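You operate a simulated robot arm through the tools that you are given. There is no shell and no other tool.

You run a simulated robot arm. Do the job below in one go: nothing can be reset, and whatever is moved stays where it is left.

## Task
Wipe the rust off the fat blue banded tube and oil a strip along its top.
Fine: wipe with the white cloth; oil with the blue cloth, pressed on the oily felt tray; put both back. A coat counts when it lies all over at full strength: go over it till it gets no stronger. What is to be rubbed or washed off counts as gone when no trace of it is left.

It is judged by the outcome, as a careful person would: the job done as asked, and still so three seconds after it is handed in. It fails if anything else is knocked over, pushed out of place, dropped, spilled or broken. Flat cloth is picked up by pressing the open fingertips on it (5 to 10 N) and closing them slowly along it; thin cloth reads only 2 to 8 mm in the jaws.

## Robot
A 7-joint arm with a two-finger parallel gripper, fixed in place. Base frame: the origin is at the foot of the arm, x ahead of it, y to its left, z up; the work surface is at about z = 0.92. Lengths are in m, angles in rad, forces in N, time in s.
With the tool pointing down near the work surface it reaches from about 0.26 to 0.64 m from the base axis. Its first joint turns from -2.897 to 2.897 rad. Payload 1.57 kg.
The TCP is the grasp point between the finger pads, 0.03 m short of the fingertips. In the tool frame z runs along the fingers and y along their closing line. The gripper opens to 0.08 m. The fingers are 0.017 m wide and 0.012 m thick; the gripper's body (0.04 by 0.082 m) begins 0.08 m behind the TCP.
Orientation is that of the tool frame in the base frame, as a unit quaternion [x, y, z, w]. With the fingers straight down and closing along the base's y, the tool's x points along the base's -x, its y along +y and its z along -z.

## Interface
- The arm moves only by the tool send_rows. Its argument "motion" is a list of rows, each a list of 3 entries, a list of its own where there are three numbers: the shift along the tool's x, y, z in m, then the turn, a rotation vector about the tool's x, y, z in rad, then the gripper command, from -1 (fully open) to 1 (shut), values between in proportion. In form: [[[tx, ty, tz], [ax, ay, az], fingers], ...]. A call has 1 to 20 rows; each row shifts and turns the commanded pose from where the row before left it, along the tool's axes as they then stand. Rows are played at 5 a second. More than 0.05 m and 0.15 rad between two rows, or a gripper value outside its range, and nothing of the call is played. A pose out of reach is approached as far as the arm can. The call stops where the force on the tool passes 40 N (or 10 N more than at its start, if that is more) or the arm is blocked; 0.2 s more then pass. Each finger travels about 0.072 m/s and halts on what it meets, pressing with about 20 N; the grip force reading is that of the motor and also rises with nothing between the fingers. The clock runs only during rows and for 0.2 s after the last one: add rows that do not move to give the fingers time. It gives the time, the measured TCP pose, the force on the tool (base axes), the opening and the grip force at its end, in the units of the frame above (readings bear some noise), with the torque about the TCP (base axes, N m) and any sound that the robot's microphone picked up.
- Cameras (640 x 400 px; columns grow to the right, rows downward): "scene" is fixed at [0.2202, -0.5015, 1.5395]; the picture's right is [0.82, -0.57, 0.00], its down [-0.49, -0.70, -0.53] and it looks along [0.30, 0.43, -0.85] (base axes); focal length 289 px, centre (320, 200). "wrist" rides on the gripper at [0.072, -0.007, -0.122] in the tool frame; the picture's right is [0.09, 1.00, 0.00], its down [-0.84, 0.08, -0.54] and it looks along [-0.54, 0.05, 0.84] (tool axes); focal length 238 px, centre (320, 200). There is no depth. A picture from a camera that has moved, and an enlarged one, comes with that camera's place and axes in the base frame and with its lens.
- grab_frame(camera): a new picture of that camera. The clock stands still meanwhile.
- lift_body(by): slides the trunk up (or, below 0, down) by that many m; the arm rides with it, the base frame stays. It gives what a move gives, with no picture.
- zoom(camera, box): a new picture of the part [left, top, right, bottom] of that camera's present view, enlarged. The clock stands still meanwhile.
- finish_job(): hands the job in; it is judged then, once.

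Places have to be worked out from the pictures, the camera data and where the tool is seen. Open the gripper and draw the arm clear of the work before you hand the job in, unless the task says otherwise.

The tools are called after "Emit:" as name(argument=value, ...) on one line, values as JSON. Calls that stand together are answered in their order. send_rows: Moves the arm, as the interface text tells. Its arguments: {"type":"object","properties":{"motion":{"type":"array","items":{"type":"array"}}},"required":["motion"]} The other tools are called the same way: lift_body (by) slides the trunk up or down; grab_frame (camera) takes a picture; zoom (camera, box) takes an enlarged picture of a part of a camera's view; finish_job () hands the job in.

At the start:

```text
time_s: 0.0
ee_pos: [0.4044, -0.2847, 1.27]
tcp_rot: [0.0, 1.0, 0.001, 0.0]
force: [0.2, -0.1, -0.1]
torque: [-0.02, 0.01, 0.04]
gripper_width: 0.0799
grip_force: 0.1
trunk travel left (down, up): [-0.7, 0.29]
```

scene: 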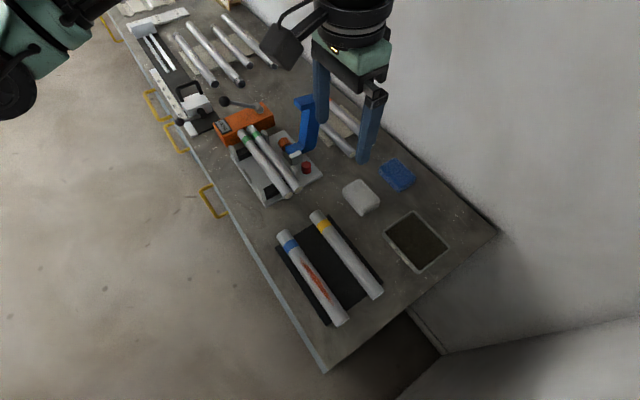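
wrist: 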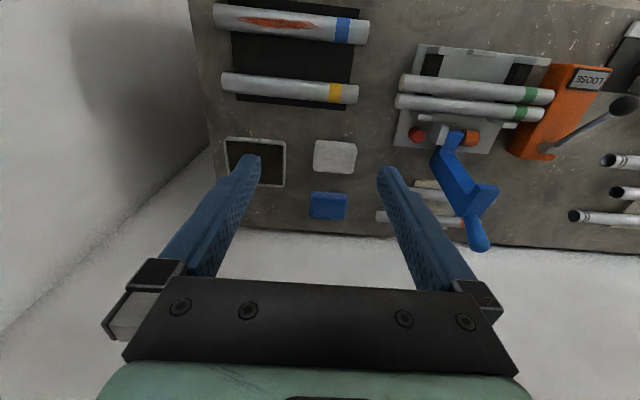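

I start by looking closely at the work area: the tubes, the two cloths and the felt tray.

Emit:
zoom(camera="scene", box=[260, 200, 400, 340])

Emit:
zoom(camera="scene", box=[330, 150, 460, 280])

Emit:
zoom(camera="wrist", box=[190, 0, 400, 230])

Emit:
zoom(camera="scene", box=[100, 0, 380, 210])

```text
2.86 times, centred on (330, 270) of scene
camera zoom: at [0.2202, -0.5015, 1.5395], right [0.82, -0.57, 0.0], down [-0.49, -0.7, -0.53], along [0.3, 0.43, -0.85], focal length 826 px, centre (291, 0)
```

zoom: 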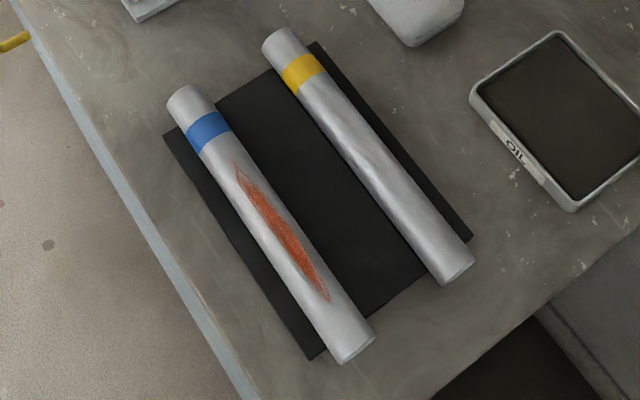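

```text
3.08 times, centred on (395, 215) of scene
camera zoom: at [0.2202, -0.5015, 1.5395], right [0.82, -0.57, 0.0], down [-0.49, -0.7, -0.53], along [0.3, 0.43, -0.85], focal length 889 px, centre (89, 154)
```

zoom: 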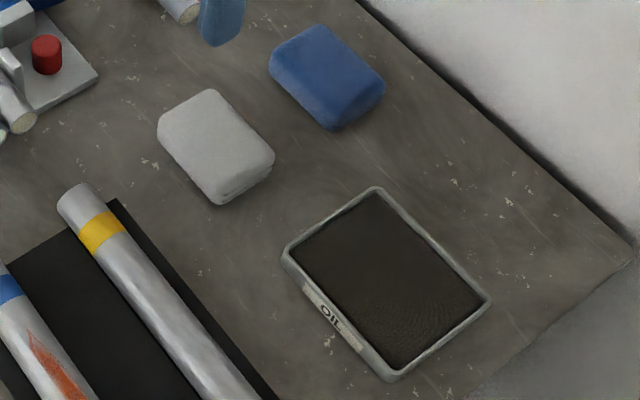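

```text
1.74 times, centred on (295, 115) of wrist
camera zoom: at [0.3336, -0.2923, 1.3928], right [-0.09, 1.0, 0.0], down [0.84, 0.08, 0.54], along [0.54, 0.05, -0.84], focal length 414 px, centre (364, 348)
```

zoom: 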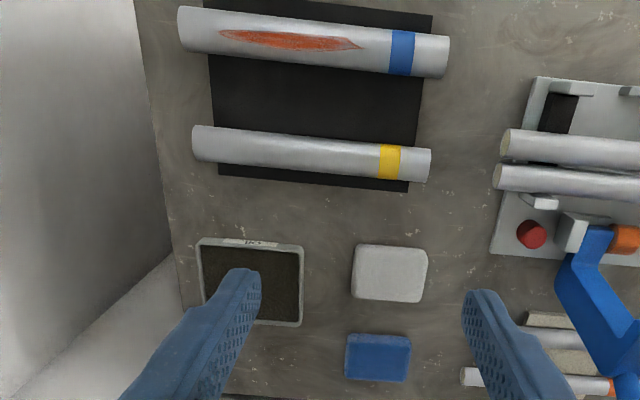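

```text
1.90 times, centred on (240, 105) of scene
camera zoom: at [0.2202, -0.5015, 1.5395], right [0.82, -0.57, 0.0], down [-0.49, -0.7, -0.53], along [0.3, 0.43, -0.85], focal length 550 px, centre (472, 381)
```

zoom: 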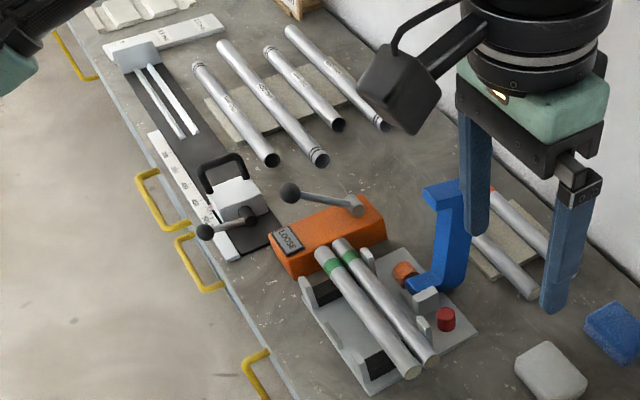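

The cloths are soft pads about 0.09 m long in y and 0.06 m wide in x: white near (0.522, -0.243), blue near (0.645, -0.243). The tray is near (0.552, -0.409), and the blue-banded tube runs along y at x≈0.306. The pads have to be gripped across x, so I turn the tool -90° about its z, which puts the camera on the free -y side.

Emit:
send_rows(motion=[[[0, 0, 0], [0, 0, -0.1428], -1], [[0, 0, 0], [0, 0, -0.1428], -1], [[0, 0, 0], [0, 0, -0.1428], -1], [[0, 0, 0], [0, 0, -0.1428], -1], [[0, 0, 0], [0, 0, -0.1428], -1], [[0, 0, 0], [0, 0, -0.1428], -1], [[0, 0, 0], [0, 0, -0.1428], -1], [[0, 0, 0], [0, 0, -0.1428], -1], [[0, 0, 0], [0, 0, -0.1428], -1], [[0, 0, 0], [0, 0, -0.1428], -1], [[0, 0, 0], [0, 0, -0.1428], -1], [[0, 0, 0], [0, 0, 0], -1], [[0, 0, 0], [0, 0, 0], -1]])

```text
time_s: 2.8
ee_pos: [0.4047, -0.2839, 1.2696]
tcp_rot: [-0.707, 0.708, 0.0, 0.0]
force: [0.6, 1.0, -0.1]
torque: [0.03, 0.02, 0.01]
gripper_width: 0.0801
grip_force: 0.1
trunk travel left (down, up): [-0.7, 0.29]
```

The turn worked: tool x is now along -y and tool y along -x. I move over the white cloth at about z=1.10 and look.

Emit:
send_rows(motion=[[[-0.0068, -0.0195, 0.0283], [0, 0, 0], -1], [[-0.0068, -0.0195, 0.0283], [0, 0, 0], -1], [[-0.0068, -0.0195, 0.0283], [0, 0, 0], -1], [[-0.0068, -0.0195, 0.0283], [0, 0, 0], -1], [[-0.0068, -0.0195, 0.0283], [0, 0, 0], -1], [[-0.0068, -0.0195, 0.0283], [0, 0, 0], -1], [[0, 0, 0], [0, 0, 0], -1], [[0, 0, 0], [0, 0, 0], -1]])

Emit:
grab_frame(camera="wrist")

Emit:
grab_frame(camera="scene")

```text
time_s: 4.6
ee_pos: [0.5225, -0.2441, 1.0998]
tcp_rot: [-0.707, 0.708, 0.0, 0.001]
force: [-0.2, 1.5, -0.2]
torque: [0.0, 0.02, 0.01]
gripper_width: 0.0801
grip_force: 0.0
trunk travel left (down, up): [-0.7, 0.29]
```

```text
taken
camera wrist: at [0.5296, -0.3165, 1.2231], right [-1.0, -0.09, 0.0], down [-0.08, 0.84, 0.54], along [-0.05, 0.54, -0.84], focal length 238 px, centre (320, 200)
```

wrist: 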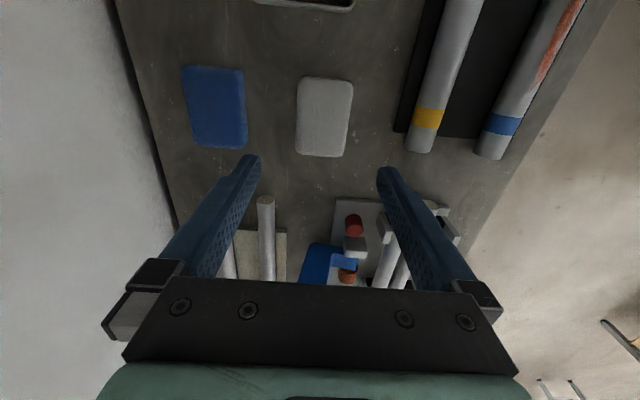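

```text
taken
```

scene: 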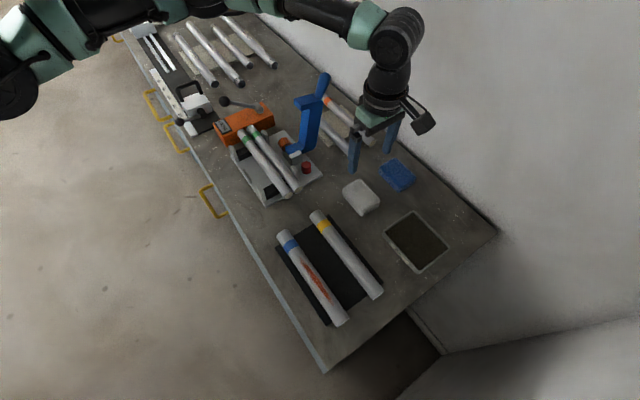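

The wrist view puts the white pad at about (0.518, -0.247), 0.064 m wide in x, and the blue pad at about (0.643, -0.248). The blue pad and the tray lie about 0.69 m from the base axis, beyond the 0.64 m reach, so I will lower the trunk. First I raise the tool so it stays clear while the trunk goes down.

Emit:
send_rows(motion=[[[0, 0, -0.035], [0, 0, 0], -1], [[0, 0, -0.035], [0, 0, 0], -1], [[0, 0, -0.035], [0, 0, 0], -1], [[0, 0, -0.035], [0, 0, 0], -1], [[0, 0, -0.035], [0, 0, 0], -1], [[0, 0, -0.025], [0, 0, 0], -1], [[0, 0, 0], [0, 0, 0], -1]])

```text
time_s: 6.2
ee_pos: [0.523, -0.2441, 1.3016]
tcp_rot: [-0.706, 0.708, -0.001, 0.0]
force: [-0.4, -0.7, 0.5]
torque: [-0.04, 0.0, 0.01]
gripper_width: 0.0801
grip_force: 0.0
trunk travel left (down, up): [-0.7, 0.29]
```

The tool is at z=1.30, so I lower the trunk by 0.18 m, which should bring the TCP to about 1.12.

Emit:
lift_body(by=-0.18)

Emit:
grab_frame(camera="scene")

Emit:
grab_frame(camera="wrist")

```text
time_s: 8.2
ee_pos: [0.522, -0.2434, 1.1206]
tcp_rot: [-0.707, 0.708, 0.0, 0.0]
force: [-0.5, 0.1, 0.9]
torque: [0.01, -0.01, 0.0]
gripper_width: 0.08
grip_force: 0.1
trunk travel left (down, up): [-0.52, 0.47]
```

```text
taken
```

scene: 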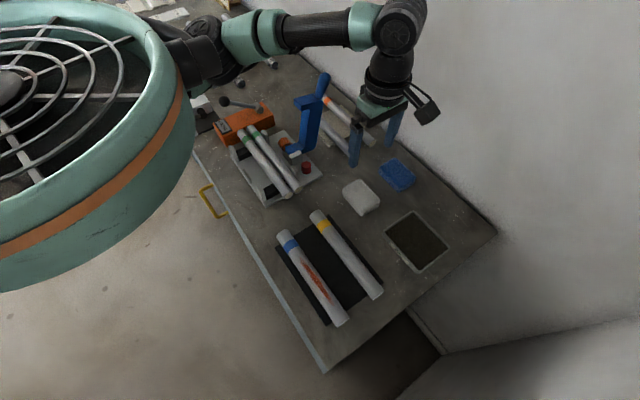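

```text
taken
camera wrist: at [0.5291, -0.3164, 1.2434], right [-1.0, -0.09, 0.0], down [-0.08, 0.84, 0.54], along [-0.05, 0.54, -0.84], focal length 238 px, centre (320, 200)
```

wrist: 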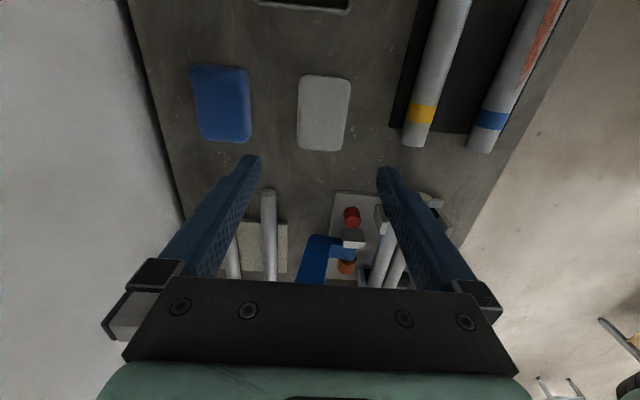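

The TCP is at (0.522, -0.243, 1.12) and both pads are reachable now. I center on the white pad and come down to z≈0.99, with the fingertips just above its top, then check the alignment.

Emit:
send_rows(motion=[[[0.0016, 0.004, 0.026], [0, 0, 0], -1], [[0, 0, 0.026], [0, 0, 0], -1], [[0, 0, 0.026], [0, 0, 0], -1], [[0, 0, 0.026], [0, 0, 0], -1], [[0, 0, 0.02], [0, 0, 0], -1], [[0, 0, 0.006], [0, 0, 0], -1], [[0, 0, 0], [0, 0, 0], -1]])

Emit:
grab_frame(camera="wrist")

Emit:
zoom(camera="scene", box=[320, 110, 460, 250])

```text
time_s: 9.8
ee_pos: [0.5179, -0.2447, 0.9913]
tcp_rot: [0.707, -0.707, 0.0, 0.0]
force: [-0.5, 0.7, 0.5]
torque: [-0.02, -0.02, -0.02]
gripper_width: 0.0797
grip_force: 0.2
trunk travel left (down, up): [-0.52, 0.47]
```

```text
taken
camera wrist: at [0.5245, -0.3181, 1.113], right [-1.0, -0.09, 0.0], down [-0.08, 0.84, 0.54], along [-0.05, 0.54, -0.84], focal length 238 px, centre (320, 200)
```

wrist: 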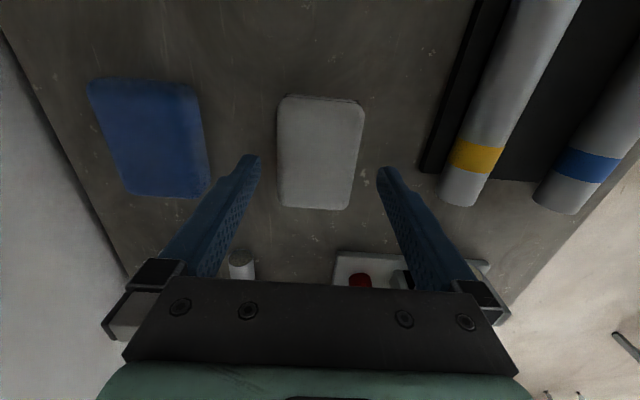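

```text
2.86 times, centred on (390, 180) of scene
camera zoom: at [0.2202, -0.5015, 1.5395], right [0.82, -0.57, 0.0], down [-0.49, -0.7, -0.53], along [0.3, 0.43, -0.85], focal length 826 px, centre (120, 257)
```

zoom: 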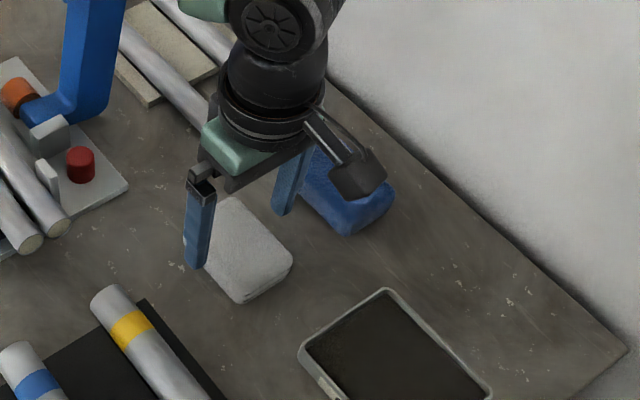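

The pad spans x≈0.490–0.550, centered at about (0.520, -0.245). I shift 2 mm in +x, lower so the fingertips are about 9 mm above the table, and check before closing.

Emit:
send_rows(motion=[[[0, -0.002, 0.01], [0, 0, 0], -1], [[0, 0, 0.01], [0, 0, 0], -1], [[0, 0, 0.008], [0, 0, 0], -1], [[0, 0, 0.003], [0, 0, 0], -1], [[0, 0, 0], [0, 0, 0], -1]])

Emit:
grab_frame(camera="wrist")

Emit:
zoom(camera="scene", box=[330, 150, 410, 230])

```text
time_s: 11.0
ee_pos: [0.5201, -0.2451, 0.9592]
tcp_rot: [-0.707, 0.707, 0.0, 0.0]
force: [0.7, -0.3, 0.4]
torque: [0.0, 0.0, 0.0]
gripper_width: 0.08
grip_force: 0.0
trunk travel left (down, up): [-0.52, 0.47]
```

```text
taken
camera wrist: at [0.5271, -0.318, 1.0821], right [-1.0, -0.09, 0.0], down [-0.08, 0.84, 0.54], along [-0.05, 0.54, -0.84], focal length 238 px, centre (320, 200)
```

wrist: 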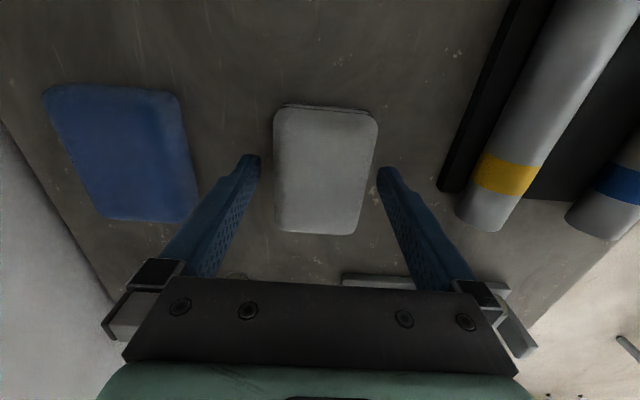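

```text
5.00 times, centred on (370, 190) of scene
camera zoom: at [0.2202, -0.5015, 1.5395], right [0.82, -0.57, 0.0], down [-0.49, -0.7, -0.53], along [0.3, 0.43, -0.85], focal length 1445 px, centre (70, 250)
```

zoom: 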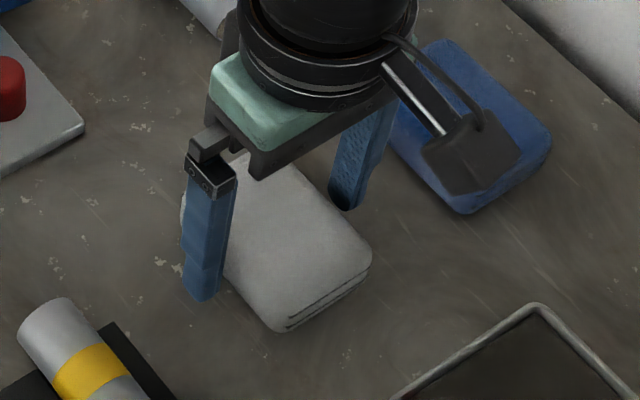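

The fingers straddle the pad about mid-length, with the tips roughly 9 mm above the table and the pad about 2 cm thick. I close slowly.

Emit:
send_rows(motion=[[[0, 0, 0], [0, 0, 0], -0.85], [[0, 0, 0], [0, 0, 0], -0.7], [[0, 0, 0], [0, 0, 0], -0.6], [[0, 0, 0], [0, 0, 0], -0.5], [[0, 0, 0], [0, 0, 0], -0.4], [[0, 0, 0], [0, 0, 0], -0.2], [[0, 0, 0], [0, 0, 0], 0.0], [[0, 0, 0], [0, 0, 0], 0.3], [[0, 0, 0], [0, 0, 0], 0.6], [[0, 0, 0], [0, 0, 0], 1], [[0, 0, 0], [0, 0, 0], 1], [[0, 0, 0], [0, 0, 0], 1]])

Emit:
grab_frame(camera="wrist")

Emit:
zoom(camera="scene", box=[330, 150, 410, 230])

```text
time_s: 13.6
ee_pos: [0.5199, -0.2438, 0.9603]
tcp_rot: [0.708, -0.706, -0.001, 0.0]
force: [0.1, -0.3, 1.5]
torque: [-0.01, 0.01, 0.01]
gripper_width: 0.0594
grip_force: 20.0
trunk travel left (down, up): [-0.52, 0.47]
```

```text
taken
camera wrist: at [0.527, -0.3181, 1.0823], right [-1.0, -0.09, 0.0], down [-0.08, 0.84, 0.54], along [-0.05, 0.54, -0.84], focal length 238 px, centre (320, 200)
```

wrist: 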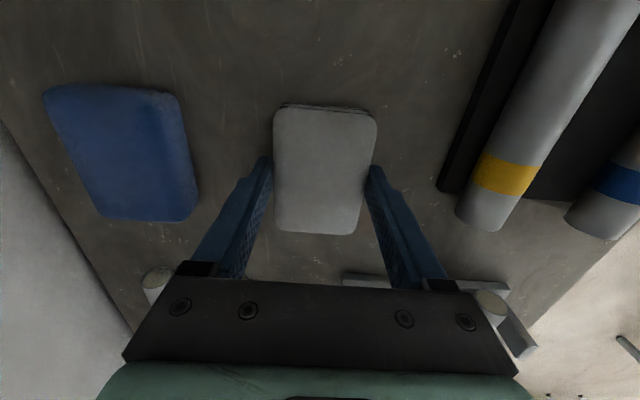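

```text
5.00 times, centred on (370, 190) of scene
camera zoom: at [0.2202, -0.5015, 1.5395], right [0.82, -0.57, 0.0], down [-0.49, -0.7, -0.53], along [0.3, 0.43, -0.85], focal length 1445 px, centre (70, 250)
```

zoom: 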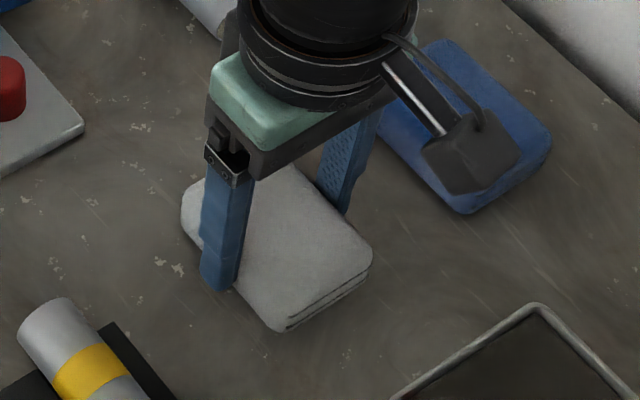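

The grip reads 0.0594 m at 20 N, so the pad is held; I note its home TCP as (0.520, -0.2445, 0.960). I lift slowly and check.

Emit:
send_rows(motion=[[[0, 0, -0.005], [0, 0, 0], 1], [[0, 0, -0.01], [0, 0, 0], 1], [[0, 0, -0.015], [0, 0, 0], 1], [[0, 0, -0.02], [0, 0, 0], 1], [[0, 0, -0.02], [0, 0, 0], 1], [[0, 0, 0], [0, 0, 0], 1]])

Emit:
grab_frame(camera="wrist")

Emit:
zoom(camera="scene", box=[330, 130, 410, 210])

```text
time_s: 15.0
ee_pos: [0.5188, -0.2468, 1.0304]
tcp_rot: [-0.707, 0.708, -0.001, 0.001]
force: [-0.2, 0.4, 0.9]
torque: [0.0, 0.01, 0.01]
gripper_width: 0.0
grip_force: 19.9
trunk travel left (down, up): [-0.52, 0.47]
```

```text
taken
camera wrist: at [0.527, -0.3186, 1.1532], right [-1.0, -0.09, 0.0], down [-0.08, 0.84, 0.54], along [-0.05, 0.54, -0.84], focal length 238 px, centre (320, 200)
```

wrist: 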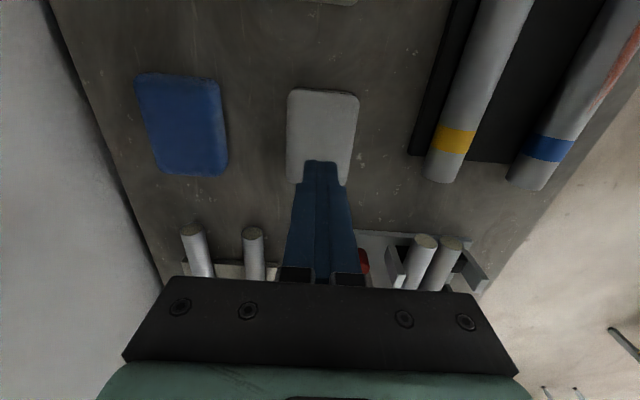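

```text
5.00 times, centred on (370, 170) of scene
camera zoom: at [0.2202, -0.5015, 1.5395], right [0.82, -0.57, 0.0], down [-0.49, -0.7, -0.53], along [0.3, 0.43, -0.85], focal length 1445 px, centre (70, 350)
```

zoom: 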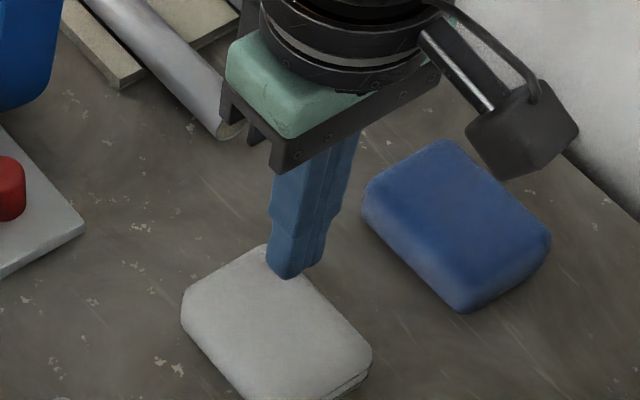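

The jaws slipped off the pad's rounded upper edge; the pad is still in its place, so I need to grip lower. I open and go down near the table in small steps, watching the force.

Emit:
send_rows(motion=[[[0, 0, 0], [0, 0, 0], -1], [[0, 0, 0], [0, 0, 0], -1], [[0, 0, 0], [0, 0, 0], -1], [[0, -0.001, 0.02], [0, 0, 0], -1], [[0, 0, 0.02], [0, 0, 0], -1], [[0, 0, 0.015], [0, 0, 0], -1], [[0, 0, 0.01], [0, 0, 0], -1], [[0, 0, 0.005], [0, 0, 0], -1], [[0, 0, 0.003], [0, 0, 0], -1], [[0, 0, 0.002], [0, 0, 0], -1], [[0, 0, 0], [0, 0, 0], -1]])

```text
time_s: 17.4
ee_pos: [0.5206, -0.2447, 0.9544]
tcp_rot: [0.707, -0.707, 0.0, 0.0]
force: [-0.9, 0.3, -0.3]
torque: [0.03, -0.03, 0.0]
gripper_width: 0.0801
grip_force: 0.1
trunk travel left (down, up): [-0.52, 0.47]
```

There is no contact yet, with the tips at about z=0.924. I creep down 1 mm at a time to feel for the table.

Emit:
send_rows(motion=[[[0, 0, 0.001], [0, 0, 0], -1], [[0, 0, 0.001], [0, 0, 0], -1], [[0, 0, 0.0005], [0, 0, 0], -1], [[0, 0, 0], [0, 0, 0], -1]])

Emit:
zoom(camera="scene", box=[330, 150, 410, 230])

```text
time_s: 18.4
ee_pos: [0.5206, -0.2458, 0.952]
tcp_rot: [-0.707, 0.707, 0.0, 0.0]
force: [-1.0, 0.1, 0.9]
torque: [-0.01, -0.01, 0.02]
gripper_width: 0.0803
grip_force: 0.1
trunk travel left (down, up): [-0.52, 0.47]
```

```text
5.00 times, centred on (370, 190) of scene
camera zoom: at [0.2202, -0.5015, 1.5395], right [0.82, -0.57, 0.0], down [-0.49, -0.7, -0.53], along [0.3, 0.43, -0.85], focal length 1445 px, centre (70, 250)
```

zoom: 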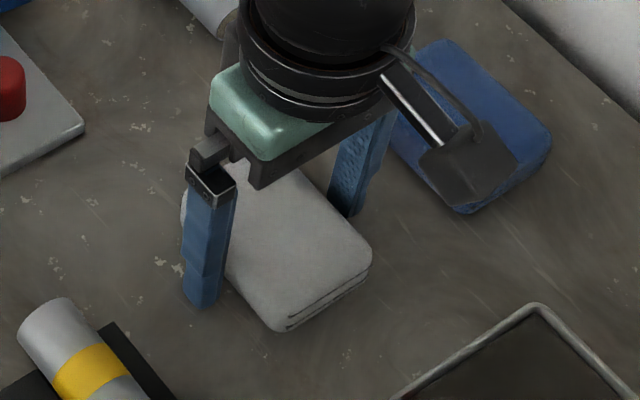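

The tips are about 2 mm above the table and straddle the pad. I close slowly, let the grip settle, then lift just a little.

Emit:
send_rows(motion=[[[0, 0, 0], [0, 0, 0], -0.8], [[0, 0, 0], [0, 0, 0], -0.65], [[0, 0, 0], [0, 0, 0], -0.55], [[0, 0, 0], [0, 0, 0], -0.45], [[0, 0, 0], [0, 0, 0], -0.3], [[0, 0, 0], [0, 0, 0], 0], [[0, 0, 0], [0, 0, 0], 0.5], [[0, 0, 0], [0, 0, 0], 1], [[0, 0, 0], [0, 0, 0], 1], [[0, 0, 0], [0, 0, 0], 1], [[0, 0, -0.002], [0, 0, 0], 1], [[0, 0, -0.003], [0, 0, 0], 1], [[0, 0, -0.005], [0, 0, 0], 1], [[0, 0, 0], [0, 0, 0], 1]])

Emit:
grab_frame(camera="wrist")

Emit:
zoom(camera="scene", box=[330, 150, 410, 230])

```text
time_s: 21.4
ee_pos: [0.5219, -0.2452, 0.9625]
tcp_rot: [0.707, -0.707, 0.0, 0.0]
force: [0.2, -0.9, -0.1]
torque: [0.01, -0.02, -0.01]
gripper_width: 0.0588
grip_force: 19.8
trunk travel left (down, up): [-0.52, 0.47]
```

```text
taken
camera wrist: at [0.5281, -0.3183, 1.0849], right [-1.0, -0.09, 0.0], down [-0.08, 0.84, 0.54], along [-0.05, 0.54, -0.84], focal length 238 px, centre (320, 200)
```

wrist: 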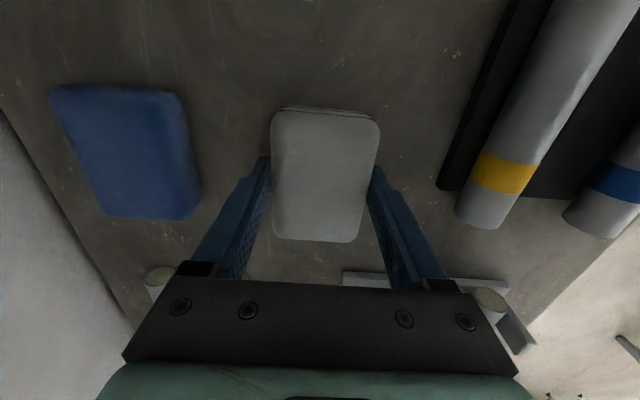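

```text
5.00 times, centred on (370, 190) of scene
camera zoom: at [0.2202, -0.5015, 1.5395], right [0.82, -0.57, 0.0], down [-0.49, -0.7, -0.53], along [0.3, 0.43, -0.85], focal length 1445 px, centre (70, 250)
```

zoom: 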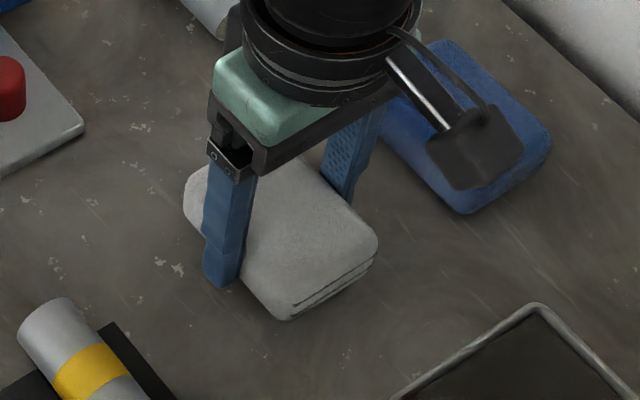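

The pad came up with the jaws. I continue lifting to z≈1.06 and confirm it holds.

Emit:
send_rows(motion=[[[0, 0, -0.01], [0, 0, 0], 1], [[0, 0, -0.015], [0, 0, 0], 1], [[0, 0, -0.02], [0, 0, 0], 1], [[0, 0, -0.02], [0, 0, 0], 1], [[0, 0, -0.02], [0, 0, 0], 1], [[0, 0, -0.015], [0, 0, 0], 1], [[0, 0, 0], [0, 0, 0], 1]])

Emit:
grab_frame(camera="wrist")

Emit:
zoom(camera="scene", box=[320, 120, 420, 220])

```text
time_s: 23.0
ee_pos: [0.5218, -0.2443, 1.0624]
tcp_rot: [-0.706, 0.708, 0.0, 0.0]
force: [0.2, 0.0, 0.1]
torque: [0.0, 0.01, 0.0]
gripper_width: 0.059
grip_force: 20.0
trunk travel left (down, up): [-0.52, 0.47]
```

```text
taken
camera wrist: at [0.5285, -0.3183, 1.1849], right [-1.0, -0.09, 0.0], down [-0.08, 0.84, 0.54], along [-0.05, 0.54, -0.84], focal length 238 px, centre (320, 200)
```

wrist: 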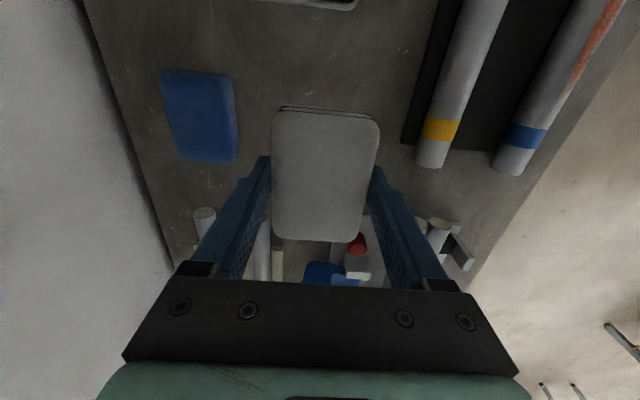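

```text
4.00 times, centred on (370, 170) of scene
camera zoom: at [0.2202, -0.5015, 1.5395], right [0.82, -0.57, 0.0], down [-0.49, -0.7, -0.53], along [0.3, 0.43, -0.85], focal length 1156 px, centre (120, 320)
```

zoom: 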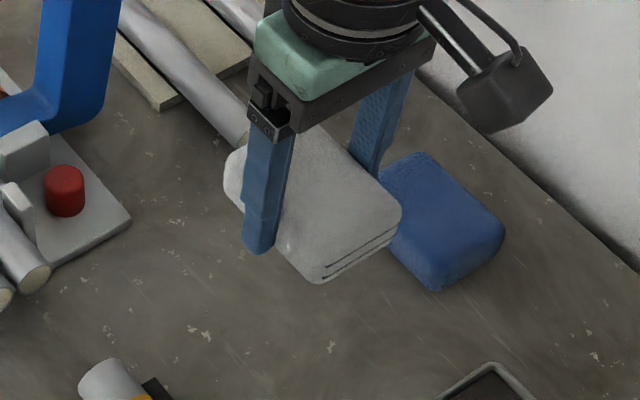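

The white pad is held firmly: its bottom is about 32 mm below the TCP and its top about 13 mm below, so it is about 19 mm thick. I carry it at z≈1.06 to over the middle of the blue-banded tube and look there.

Emit:
send_rows(motion=[[[0.0119, 0.0268, 0], [0, 0, 0], 1], [[0.0119, 0.0268, 0], [0, 0, 0], 1], [[0.0119, 0.0268, 0], [0, 0, 0], 1], [[0.0119, 0.0268, 0], [0, 0, 0], 1], [[0.0119, 0.0268, 0], [0, 0, 0], 1], [[0.0119, 0.0268, 0], [0, 0, 0], 1], [[0.0119, 0.0268, 0], [0, 0, 0], 1], [[0.0119, 0.0268, 0], [0, 0, 0], 1], [[0, 0, 0], [0, 0, 0], 1], [[0, 0, 0], [0, 0, 0], 1]])

Emit:
grab_frame(camera="wrist")

Emit:
grab_frame(camera="scene")

```text
time_s: 25.2
ee_pos: [0.307, -0.3401, 1.0631]
tcp_rot: [-0.706, 0.708, -0.001, 0.0]
force: [-0.5, 0.4, -1.0]
torque: [0.03, 0.01, 0.0]
gripper_width: 0.0591
grip_force: 20.0
trunk travel left (down, up): [-0.52, 0.47]
```

```text
taken
camera wrist: at [0.3138, -0.4129, 1.1851], right [-1.0, -0.09, 0.0], down [-0.08, 0.84, 0.54], along [-0.05, 0.54, -0.84], focal length 238 px, centre (320, 200)
```

wrist: 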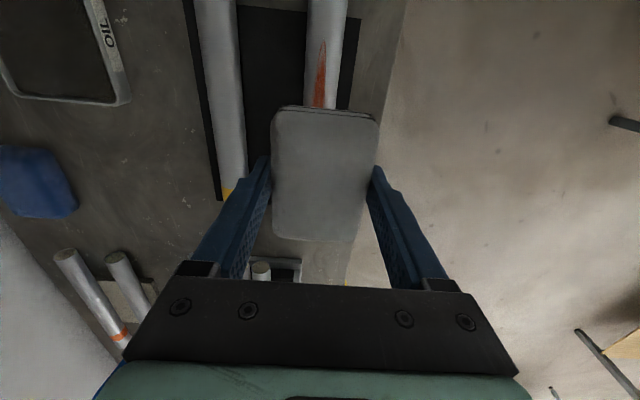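

```text
taken
```

scene: 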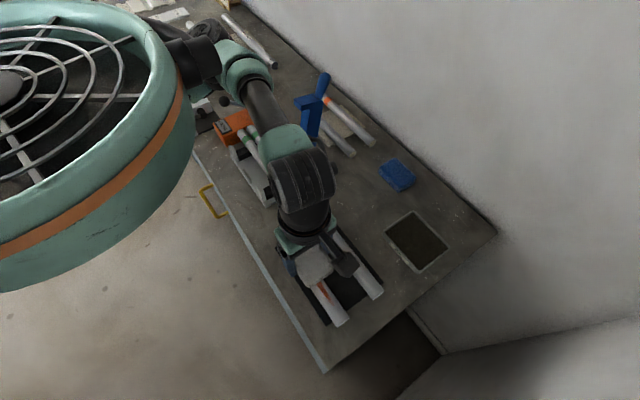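

The tube axis is at x≈0.308 and its rust runs from about y=-0.30 to -0.418 on the top, right under the pad. I shift to y≈-0.36 and come down to just above contact.

Emit:
send_rows(motion=[[[0.01, 0, 0.015], [0, 0, 0], 1], [[0.01, 0, 0.015], [0, 0, 0], 1], [[0, 0, 0.015], [0, 0, 0], 1], [[0, 0, 0.01], [0, 0, 0], 1], [[0, 0, 0.005], [0, 0, 0], 1], [[0, 0, 0], [0, 0, 0], 1]])

Emit:
send_rows(motion=[[[0, 0, 0.002], [0, 0, 0], 1], [[0, 0, 0.002], [0, 0, 0], 1], [[0, 0, 0.002], [0, 0, 0], 1], [[0, 0, 0], [0, 0, 0], 1]])

```text
time_s: 26.6
ee_pos: [0.3065, -0.3596, 1.0005]
tcp_rot: [-0.707, 0.708, 0.0, 0.0]
force: [-0.2, 0.0, -0.4]
torque: [-0.01, 0.01, 0.03]
gripper_width: 0.0589
grip_force: 20.5
trunk travel left (down, up): [-0.52, 0.47]
```

```text
time_s: 27.6
ee_pos: [0.3057, -0.3607, 0.9958]
tcp_rot: [-0.707, 0.707, 0.001, 0.0]
force: [0.6, 0.3, -1.0]
torque: [0.01, -0.03, -0.02]
gripper_width: 0.0588
grip_force: 20.2
trunk travel left (down, up): [-0.52, 0.47]
```

No contact yet at z≈0.995. I keep creeping down in 2 mm steps.

Emit:
send_rows(motion=[[[0, 0, 0.002], [0, 0, 0], 1], [[0, 0, 0.001], [0, 0, 0], 1], [[0, 0, 0], [0, 0, 0], 1]])

Emit:
send_rows(motion=[[[0, 0, 0.001], [0, 0, 0], 1], [[0, 0, 0.001], [0, 0, 0], 1], [[0, 0, 0], [0, 0, 0], 1]])

Emit:
send_rows(motion=[[[0, 0, 0.001], [0, 0, 0], 1], [[0, 0, 0.001], [0, 0, 0], 1], [[0, 0, 0], [0, 0, 0], 1]])

```text
time_s: 28.4
ee_pos: [0.3061, -0.3605, 0.9925]
tcp_rot: [-0.707, 0.708, 0.0, 0.0]
force: [-0.7, 0.0, 0.6]
torque: [-0.01, 0.03, -0.02]
gripper_width: 0.059
grip_force: 20.2
trunk travel left (down, up): [-0.52, 0.47]
```

```text
time_s: 29.2
ee_pos: [0.3072, -0.3608, 0.9919]
tcp_rot: [-0.707, 0.708, 0.0, 0.001]
force: [-0.2, 0.2, -0.2]
torque: [-0.03, 0.03, 0.0]
gripper_width: 0.0589
grip_force: 20.1
trunk travel left (down, up): [-0.52, 0.47]
```

```text
time_s: 30.0
ee_pos: [0.3072, -0.3604, 0.9882]
tcp_rot: [-0.707, 0.708, -0.001, 0.0]
force: [0.6, 0.3, 0.1]
torque: [0.01, 0.01, 0.0]
gripper_width: 0.0589
grip_force: 19.8
trunk travel left (down, up): [-0.52, 0.47]
```

Still no contact at z≈0.988; I continue down slowly.

Emit:
send_rows(motion=[[[0, 0, 0.001], [0, 0, 0], 1], [[0, 0, 0.001], [0, 0, 0], 1], [[0, 0, 0], [0, 0, 0], 1]])

Emit:
send_rows(motion=[[[0, 0, 0.001], [0, 0, 0], 1], [[0, 0, 0.001], [0, 0, 0], 1], [[0, 0, 0], [0, 0, 0], 1]])

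```text
time_s: 30.8
ee_pos: [0.3076, -0.361, 0.9874]
tcp_rot: [-0.707, 0.708, 0.0, 0.001]
force: [-0.6, -0.5, -0.3]
torque: [0.01, -0.02, 0.02]
gripper_width: 0.0589
grip_force: 20.3
trunk travel left (down, up): [-0.52, 0.47]
```

```text
time_s: 31.6
ee_pos: [0.3071, -0.3601, 0.9869]
tcp_rot: [-0.707, 0.707, -0.002, 0.0]
force: [1.2, -0.9, 11.6]
torque: [0.19, -0.04, -0.04]
gripper_width: 0.0587
grip_force: 20.5
trunk travel left (down, up): [-0.52, 0.47]
```

Contact: about 11.6 N upward with the TCP at z≈0.9867, so the tube top is near z=0.955. I ease off half a millimetre and make a short test stroke along the tube, watching whether the tube stays put.

Emit:
send_rows(motion=[[[0, 0, -0.0005], [0, 0, 0], 1], [[0.008, 0, 0], [0, 0, 0], 1], [[0.008, 0, 0], [0, 0, 0], 1], [[0.008, 0, 0], [0, 0, 0], 1], [[-0.008, 0, 0], [0, 0, 0], 1], [[-0.008, 0, 0], [0, 0, 0], 1], [[-0.008, 0, 0], [0, 0, 0], 1], [[-0.008, 0, 0], [0, 0, 0], 1], [[-0.008, 0, 0], [0, 0, 0], 1], [[-0.008, 0, 0], [0, 0, 0], 1], [[0, 0, 0], [0, 0, 0], 1]])

Emit:
grab_frame(camera="wrist")

Emit:
zoom(camera="scene", box=[260, 200, 400, 340])

```text
time_s: 34.0
ee_pos: [0.3068, -0.3363, 0.9871]
tcp_rot: [0.707, -0.707, 0.0, 0.0]
force: [-0.2, -3.7, 11.1]
torque: [-0.2, -0.01, 0.01]
gripper_width: 0.0585
grip_force: 19.4
trunk travel left (down, up): [-0.52, 0.47]
```

```text
taken
camera wrist: at [0.3135, -0.4088, 1.1088], right [-1.0, -0.09, 0.0], down [-0.08, 0.84, 0.54], along [-0.05, 0.54, -0.84], focal length 238 px, centre (320, 200)
```

wrist: 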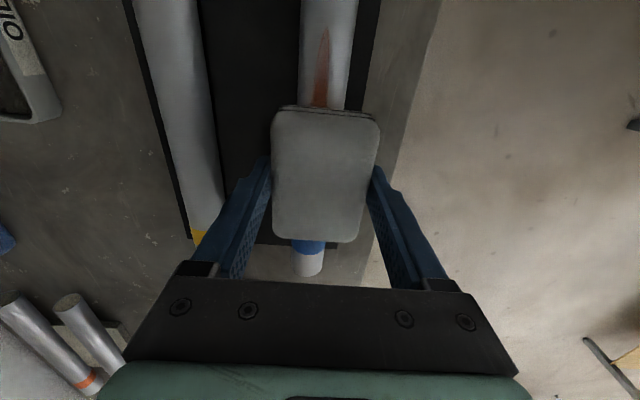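

```text
2.86 times, centred on (330, 270) of scene
camera zoom: at [0.2202, -0.5015, 1.5395], right [0.82, -0.57, 0.0], down [-0.49, -0.7, -0.53], along [0.3, 0.43, -0.85], focal length 826 px, centre (291, 0)
```

zoom: 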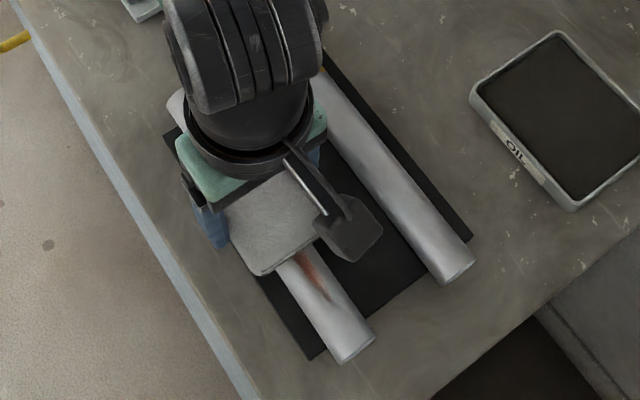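

The rust under the pad is already fading and the tube end is still in the same spot in the scene view; the friction is about 3.7 N. I go on with long strokes over the whole patch.

Emit:
send_rows(motion=[[[0.0115, 0, 0], [0, 0, 0], 1], [[0.0115, 0, 0], [0, 0, 0], 1], [[0.0115, 0, 0], [0, 0, 0], 1], [[0.0115, 0, 0], [0, 0, 0], 1], [[0.0115, 0, 0], [0, 0, 0], 1], [[0.0115, 0, 0], [0, 0, 0], 1], [[0.0115, 0, 0], [0, 0, 0], 1], [[-0.0115, 0, 0], [0, 0, 0], 1], [[-0.0115, 0, 0], [0, 0, 0], 1], [[-0.0115, 0, 0], [0, 0, 0], 1], [[-0.0115, 0, 0], [0, 0, 0], 1], [[-0.0115, 0, 0], [0, 0, 0], 1], [[-0.0115, 0, 0], [0, 0, 0], 1], [[-0.0115, 0, 0], [0, 0, 0], 1], [[-0.0115, 0, 0], [0, 0, 0], 1], [[-0.0115, 0, 0], [0, 0, 0], 1], [[-0.0115, 0, 0], [0, 0, 0], 1], [[0, 0, 0], [0, 0, 0], 1]])

Emit:
grab_frame(camera="wrist")

Emit:
zoom(camera="scene", box=[260, 200, 400, 340])

```text
time_s: 37.8
ee_pos: [0.3068, -0.3013, 0.9859]
tcp_rot: [-0.706, 0.708, 0.0, -0.001]
force: [0.0, -2.0, 7.3]
torque: [-0.1, 0.01, 0.01]
gripper_width: 0.059
grip_force: 20.2
trunk travel left (down, up): [-0.52, 0.47]
```

```text
taken
camera wrist: at [0.3134, -0.3748, 1.1085], right [-1.0, -0.09, 0.0], down [-0.08, 0.84, 0.54], along [-0.05, 0.54, -0.84], focal length 238 px, centre (320, 200)
```

wrist: 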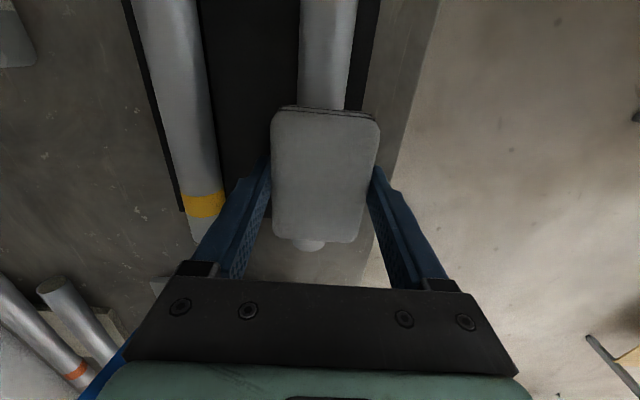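

```text
2.86 times, centred on (330, 270) of scene
camera zoom: at [0.2202, -0.5015, 1.5395], right [0.82, -0.57, 0.0], down [-0.49, -0.7, -0.53], along [0.3, 0.43, -0.85], focal length 826 px, centre (291, 0)
```

zoom: 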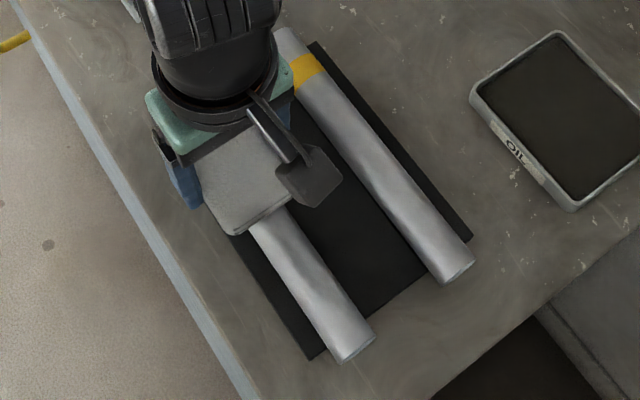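

The visible part is now clean. I make another full pass down and back to clear any trace, then lift off and inspect.

Emit:
send_rows(motion=[[[0.0125, 0, 0], [0, 0, 0], 1], [[0.0125, 0, 0], [0, 0, 0], 1], [[0.0125, 0, 0], [0, 0, 0], 1], [[0.0125, 0, 0], [0, 0, 0], 1], [[0.0125, 0, 0], [0, 0, 0], 1], [[0.0125, 0, 0], [0, 0, 0], 1], [[0.0125, 0, 0], [0, 0, 0], 1], [[0.0125, 0, 0], [0, 0, 0], 1], [[0.0125, 0, 0], [0, 0, 0], 1], [[-0.0125, 0, 0], [0, 0, 0], 1], [[-0.0125, 0, 0], [0, 0, 0], 1], [[-0.0125, 0, 0], [0, 0, 0], 1], [[-0.0125, 0, 0], [0, 0, 0], 1], [[-0.0125, 0, 0], [0, 0, 0], 1], [[-0.0125, 0, 0], [0, 0, 0], 1], [[-0.0125, 0, 0], [0, 0, 0], 1], [[-0.0125, 0, 0], [0, 0, 0], 1], [[-0.0125, 0, 0], [0, 0, 0], 1], [[0, 0, 0], [0, 0, 0], 1]])

Emit:
send_rows(motion=[[[0, 0, -0.005], [0, 0, 0], 1], [[0, 0, -0.02], [0, 0, 0], 1], [[0, 0, -0.03], [0, 0, 0], 1], [[0, -0.03, -0.03], [0, 0, 0], 1], [[0, -0.04, 0], [0, 0, 0], 1], [[-0.01, -0.04, 0], [0, 0, 0], 1], [[-0.01, -0.04, 0], [0, 0, 0], 1], [[0, 0, 0], [0, 0, 0], 1]])

Emit:
zoom(camera="scene", box=[260, 210, 360, 340])

Emit:
grab_frame(camera="wrist")

```text
time_s: 41.8
ee_pos: [0.307, -0.3018, 0.9864]
tcp_rot: [-0.706, 0.708, 0.0, 0.0]
force: [0.5, 0.0, -0.1]
torque: [0.02, 0.04, 0.02]
gripper_width: 0.0588
grip_force: 19.9
trunk travel left (down, up): [-0.52, 0.47]
```

```text
time_s: 43.6
ee_pos: [0.4574, -0.2816, 1.0696]
tcp_rot: [-0.706, 0.708, 0.0, 0.0]
force: [0.3, -0.5, 0.1]
torque: [0.0, 0.03, -0.03]
gripper_width: 0.0587
grip_force: 20.0
trunk travel left (down, up): [-0.52, 0.47]
```

```text
3.08 times, centred on (310, 275) of scene
camera zoom: at [0.2202, -0.5015, 1.5395], right [0.82, -0.57, 0.0], down [-0.49, -0.7, -0.53], along [0.3, 0.43, -0.85], focal length 889 px, centre (351, -31)
```

zoom: 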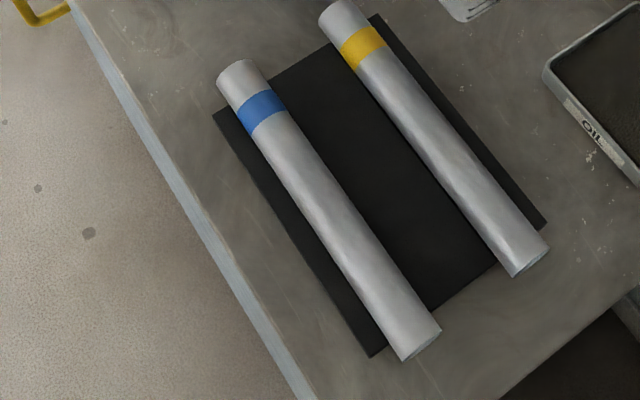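

```text
taken
camera wrist: at [0.464, -0.3543, 1.1927], right [-1.0, -0.09, 0.0], down [-0.08, 0.84, 0.54], along [-0.05, 0.54, -0.84], focal length 238 px, centre (320, 200)
```

wrist: 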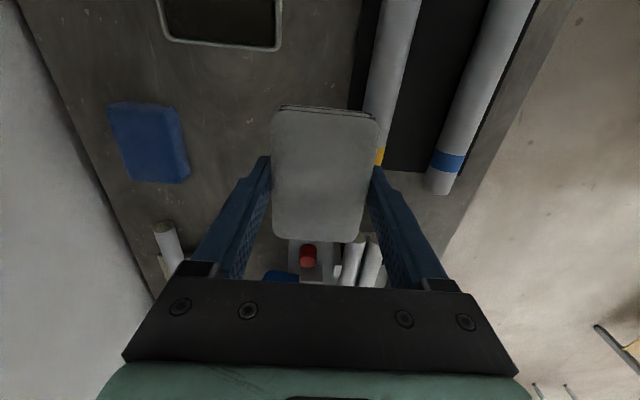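

The rust looks gone and the tube has not moved. I zoom in harder to look for any faint leftover.

Emit:
zoom(camera="scene", box=[275, 225, 325, 275])

Emit:
zoom(camera="scene", box=[300, 280, 350, 330])

Emit:
zoom(camera="wrist", box=[400, 0, 560, 200])

```text
8.00 times, centred on (300, 250) of scene
camera zoom: at [0.2202, -0.5015, 1.5395], right [0.82, -0.57, 0.0], down [-0.49, -0.7, -0.53], along [0.3, 0.43, -0.85], focal length 2312 px, centre (480, -200)
```

zoom: 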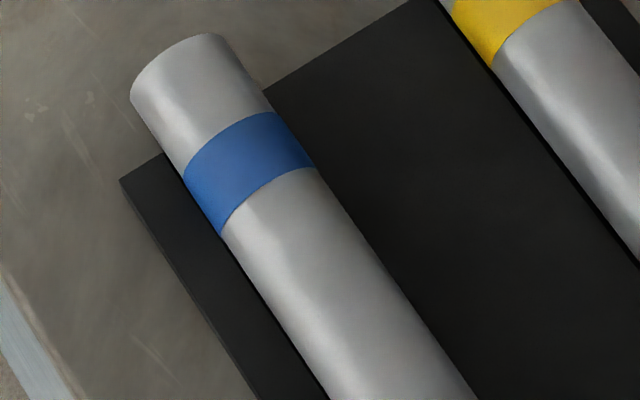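

```text
8.00 times, centred on (325, 305) of scene
camera zoom: at [0.2202, -0.5015, 1.5395], right [0.82, -0.57, 0.0], down [-0.49, -0.7, -0.53], along [0.3, 0.43, -0.85], focal length 2312 px, centre (280, -640)
```

zoom: 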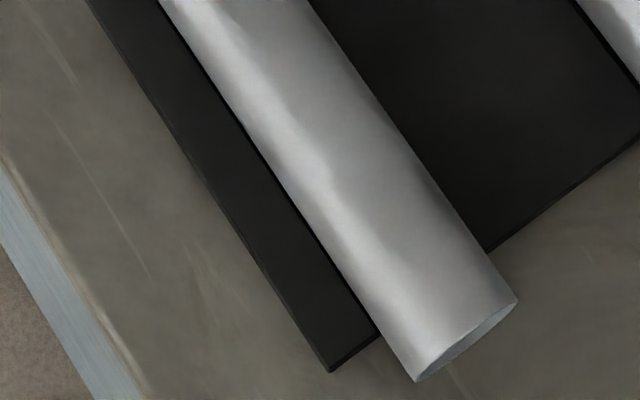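

```text
2.00 times, centred on (480, 100) of wrist
camera zoom: at [0.464, -0.3543, 1.1927], right [-1.0, -0.09, 0.0], down [-0.08, 0.84, 0.54], along [-0.05, 0.54, -0.84], focal length 477 px, centre (0, 400)
```

zoom: 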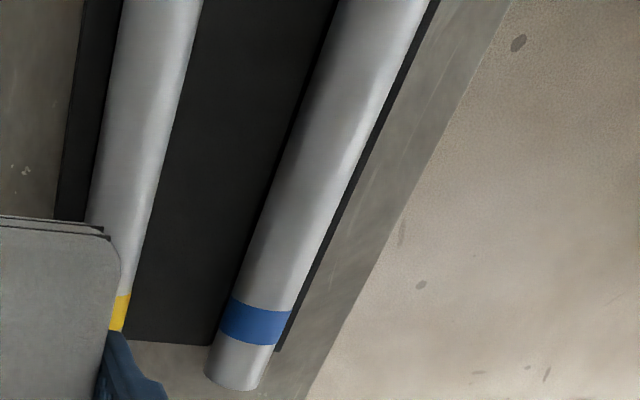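

Both ends look clean; I check the middle of the former patch too.

Emit:
zoom(camera="scene", box=[285, 245, 335, 295])

Emit:
zoom(camera="wrist", box=[440, 0, 540, 100])

```text
8.00 times, centred on (310, 270) of scene
camera zoom: at [0.2202, -0.5015, 1.5395], right [0.82, -0.57, 0.0], down [-0.49, -0.7, -0.53], along [0.3, 0.43, -0.85], focal length 2312 px, centre (400, -360)
```

zoom: 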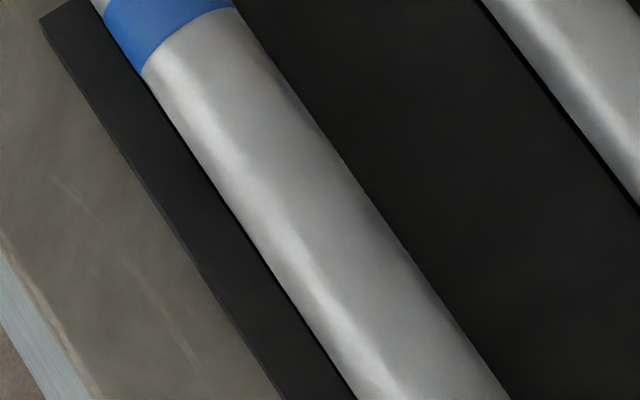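

```text
4.00 times, centred on (490, 50) of wrist
camera zoom: at [0.464, -0.3543, 1.1927], right [-1.0, -0.09, 0.0], down [-0.08, 0.84, 0.54], along [-0.05, 0.54, -0.84], focal length 953 px, centre (-360, 800)
```

zoom: 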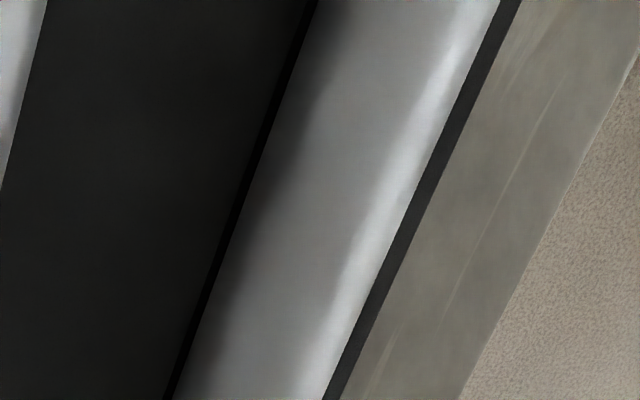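

It looks clean everywhere. Since the last pass ended with little pressure, I go back for one more confirming pass at about 8–10 N, to be sure no faint trace stays.

Emit:
send_rows(motion=[[[0.01, 0.04, 0], [0, 0, 0], 1], [[0.01, 0.04, 0], [0, 0, 0], 1], [[0, 0.04, 0], [0, 0, 0], 1], [[0, 0.03, 0.03], [0, 0, 0], 1], [[0.03, 0, 0.03], [0, 0, 0], 1], [[0.03, 0, 0.015], [0, 0, 0], 1], [[0, 0, 0.006], [0, 0, 0], 1], [[0, 0, 0.002], [0, 0, 0], 1], [[0, 0, 0.002], [0, 0, 0], 1], [[0, 0, 0], [0, 0, 0], 1]])

```text
time_s: 45.8
ee_pos: [0.3068, -0.3618, 0.9861]
tcp_rot: [-0.706, 0.708, -0.001, -0.001]
force: [0.9, -1.1, 1.2]
torque: [0.04, -0.03, -0.03]
gripper_width: 0.0587
grip_force: 19.8
trunk travel left (down, up): [-0.52, 0.47]
```

Just touching. I press 1 mm further and read the force.

Emit:
send_rows(motion=[[[0, 0, 0.001], [0, 0, 0], 1], [[0, 0, 0.0005], [0, 0, 0], 1], [[0, 0, 0], [0, 0, 0], 1]])

```text
time_s: 46.6
ee_pos: [0.307, -0.3619, 0.9861]
tcp_rot: [-0.707, 0.707, -0.001, 0.0]
force: [1.9, -2.2, 12.2]
torque: [0.14, -0.11, 0.0]
gripper_width: 0.0591
grip_force: 20.0
trunk travel left (down, up): [-0.52, 0.47]
```

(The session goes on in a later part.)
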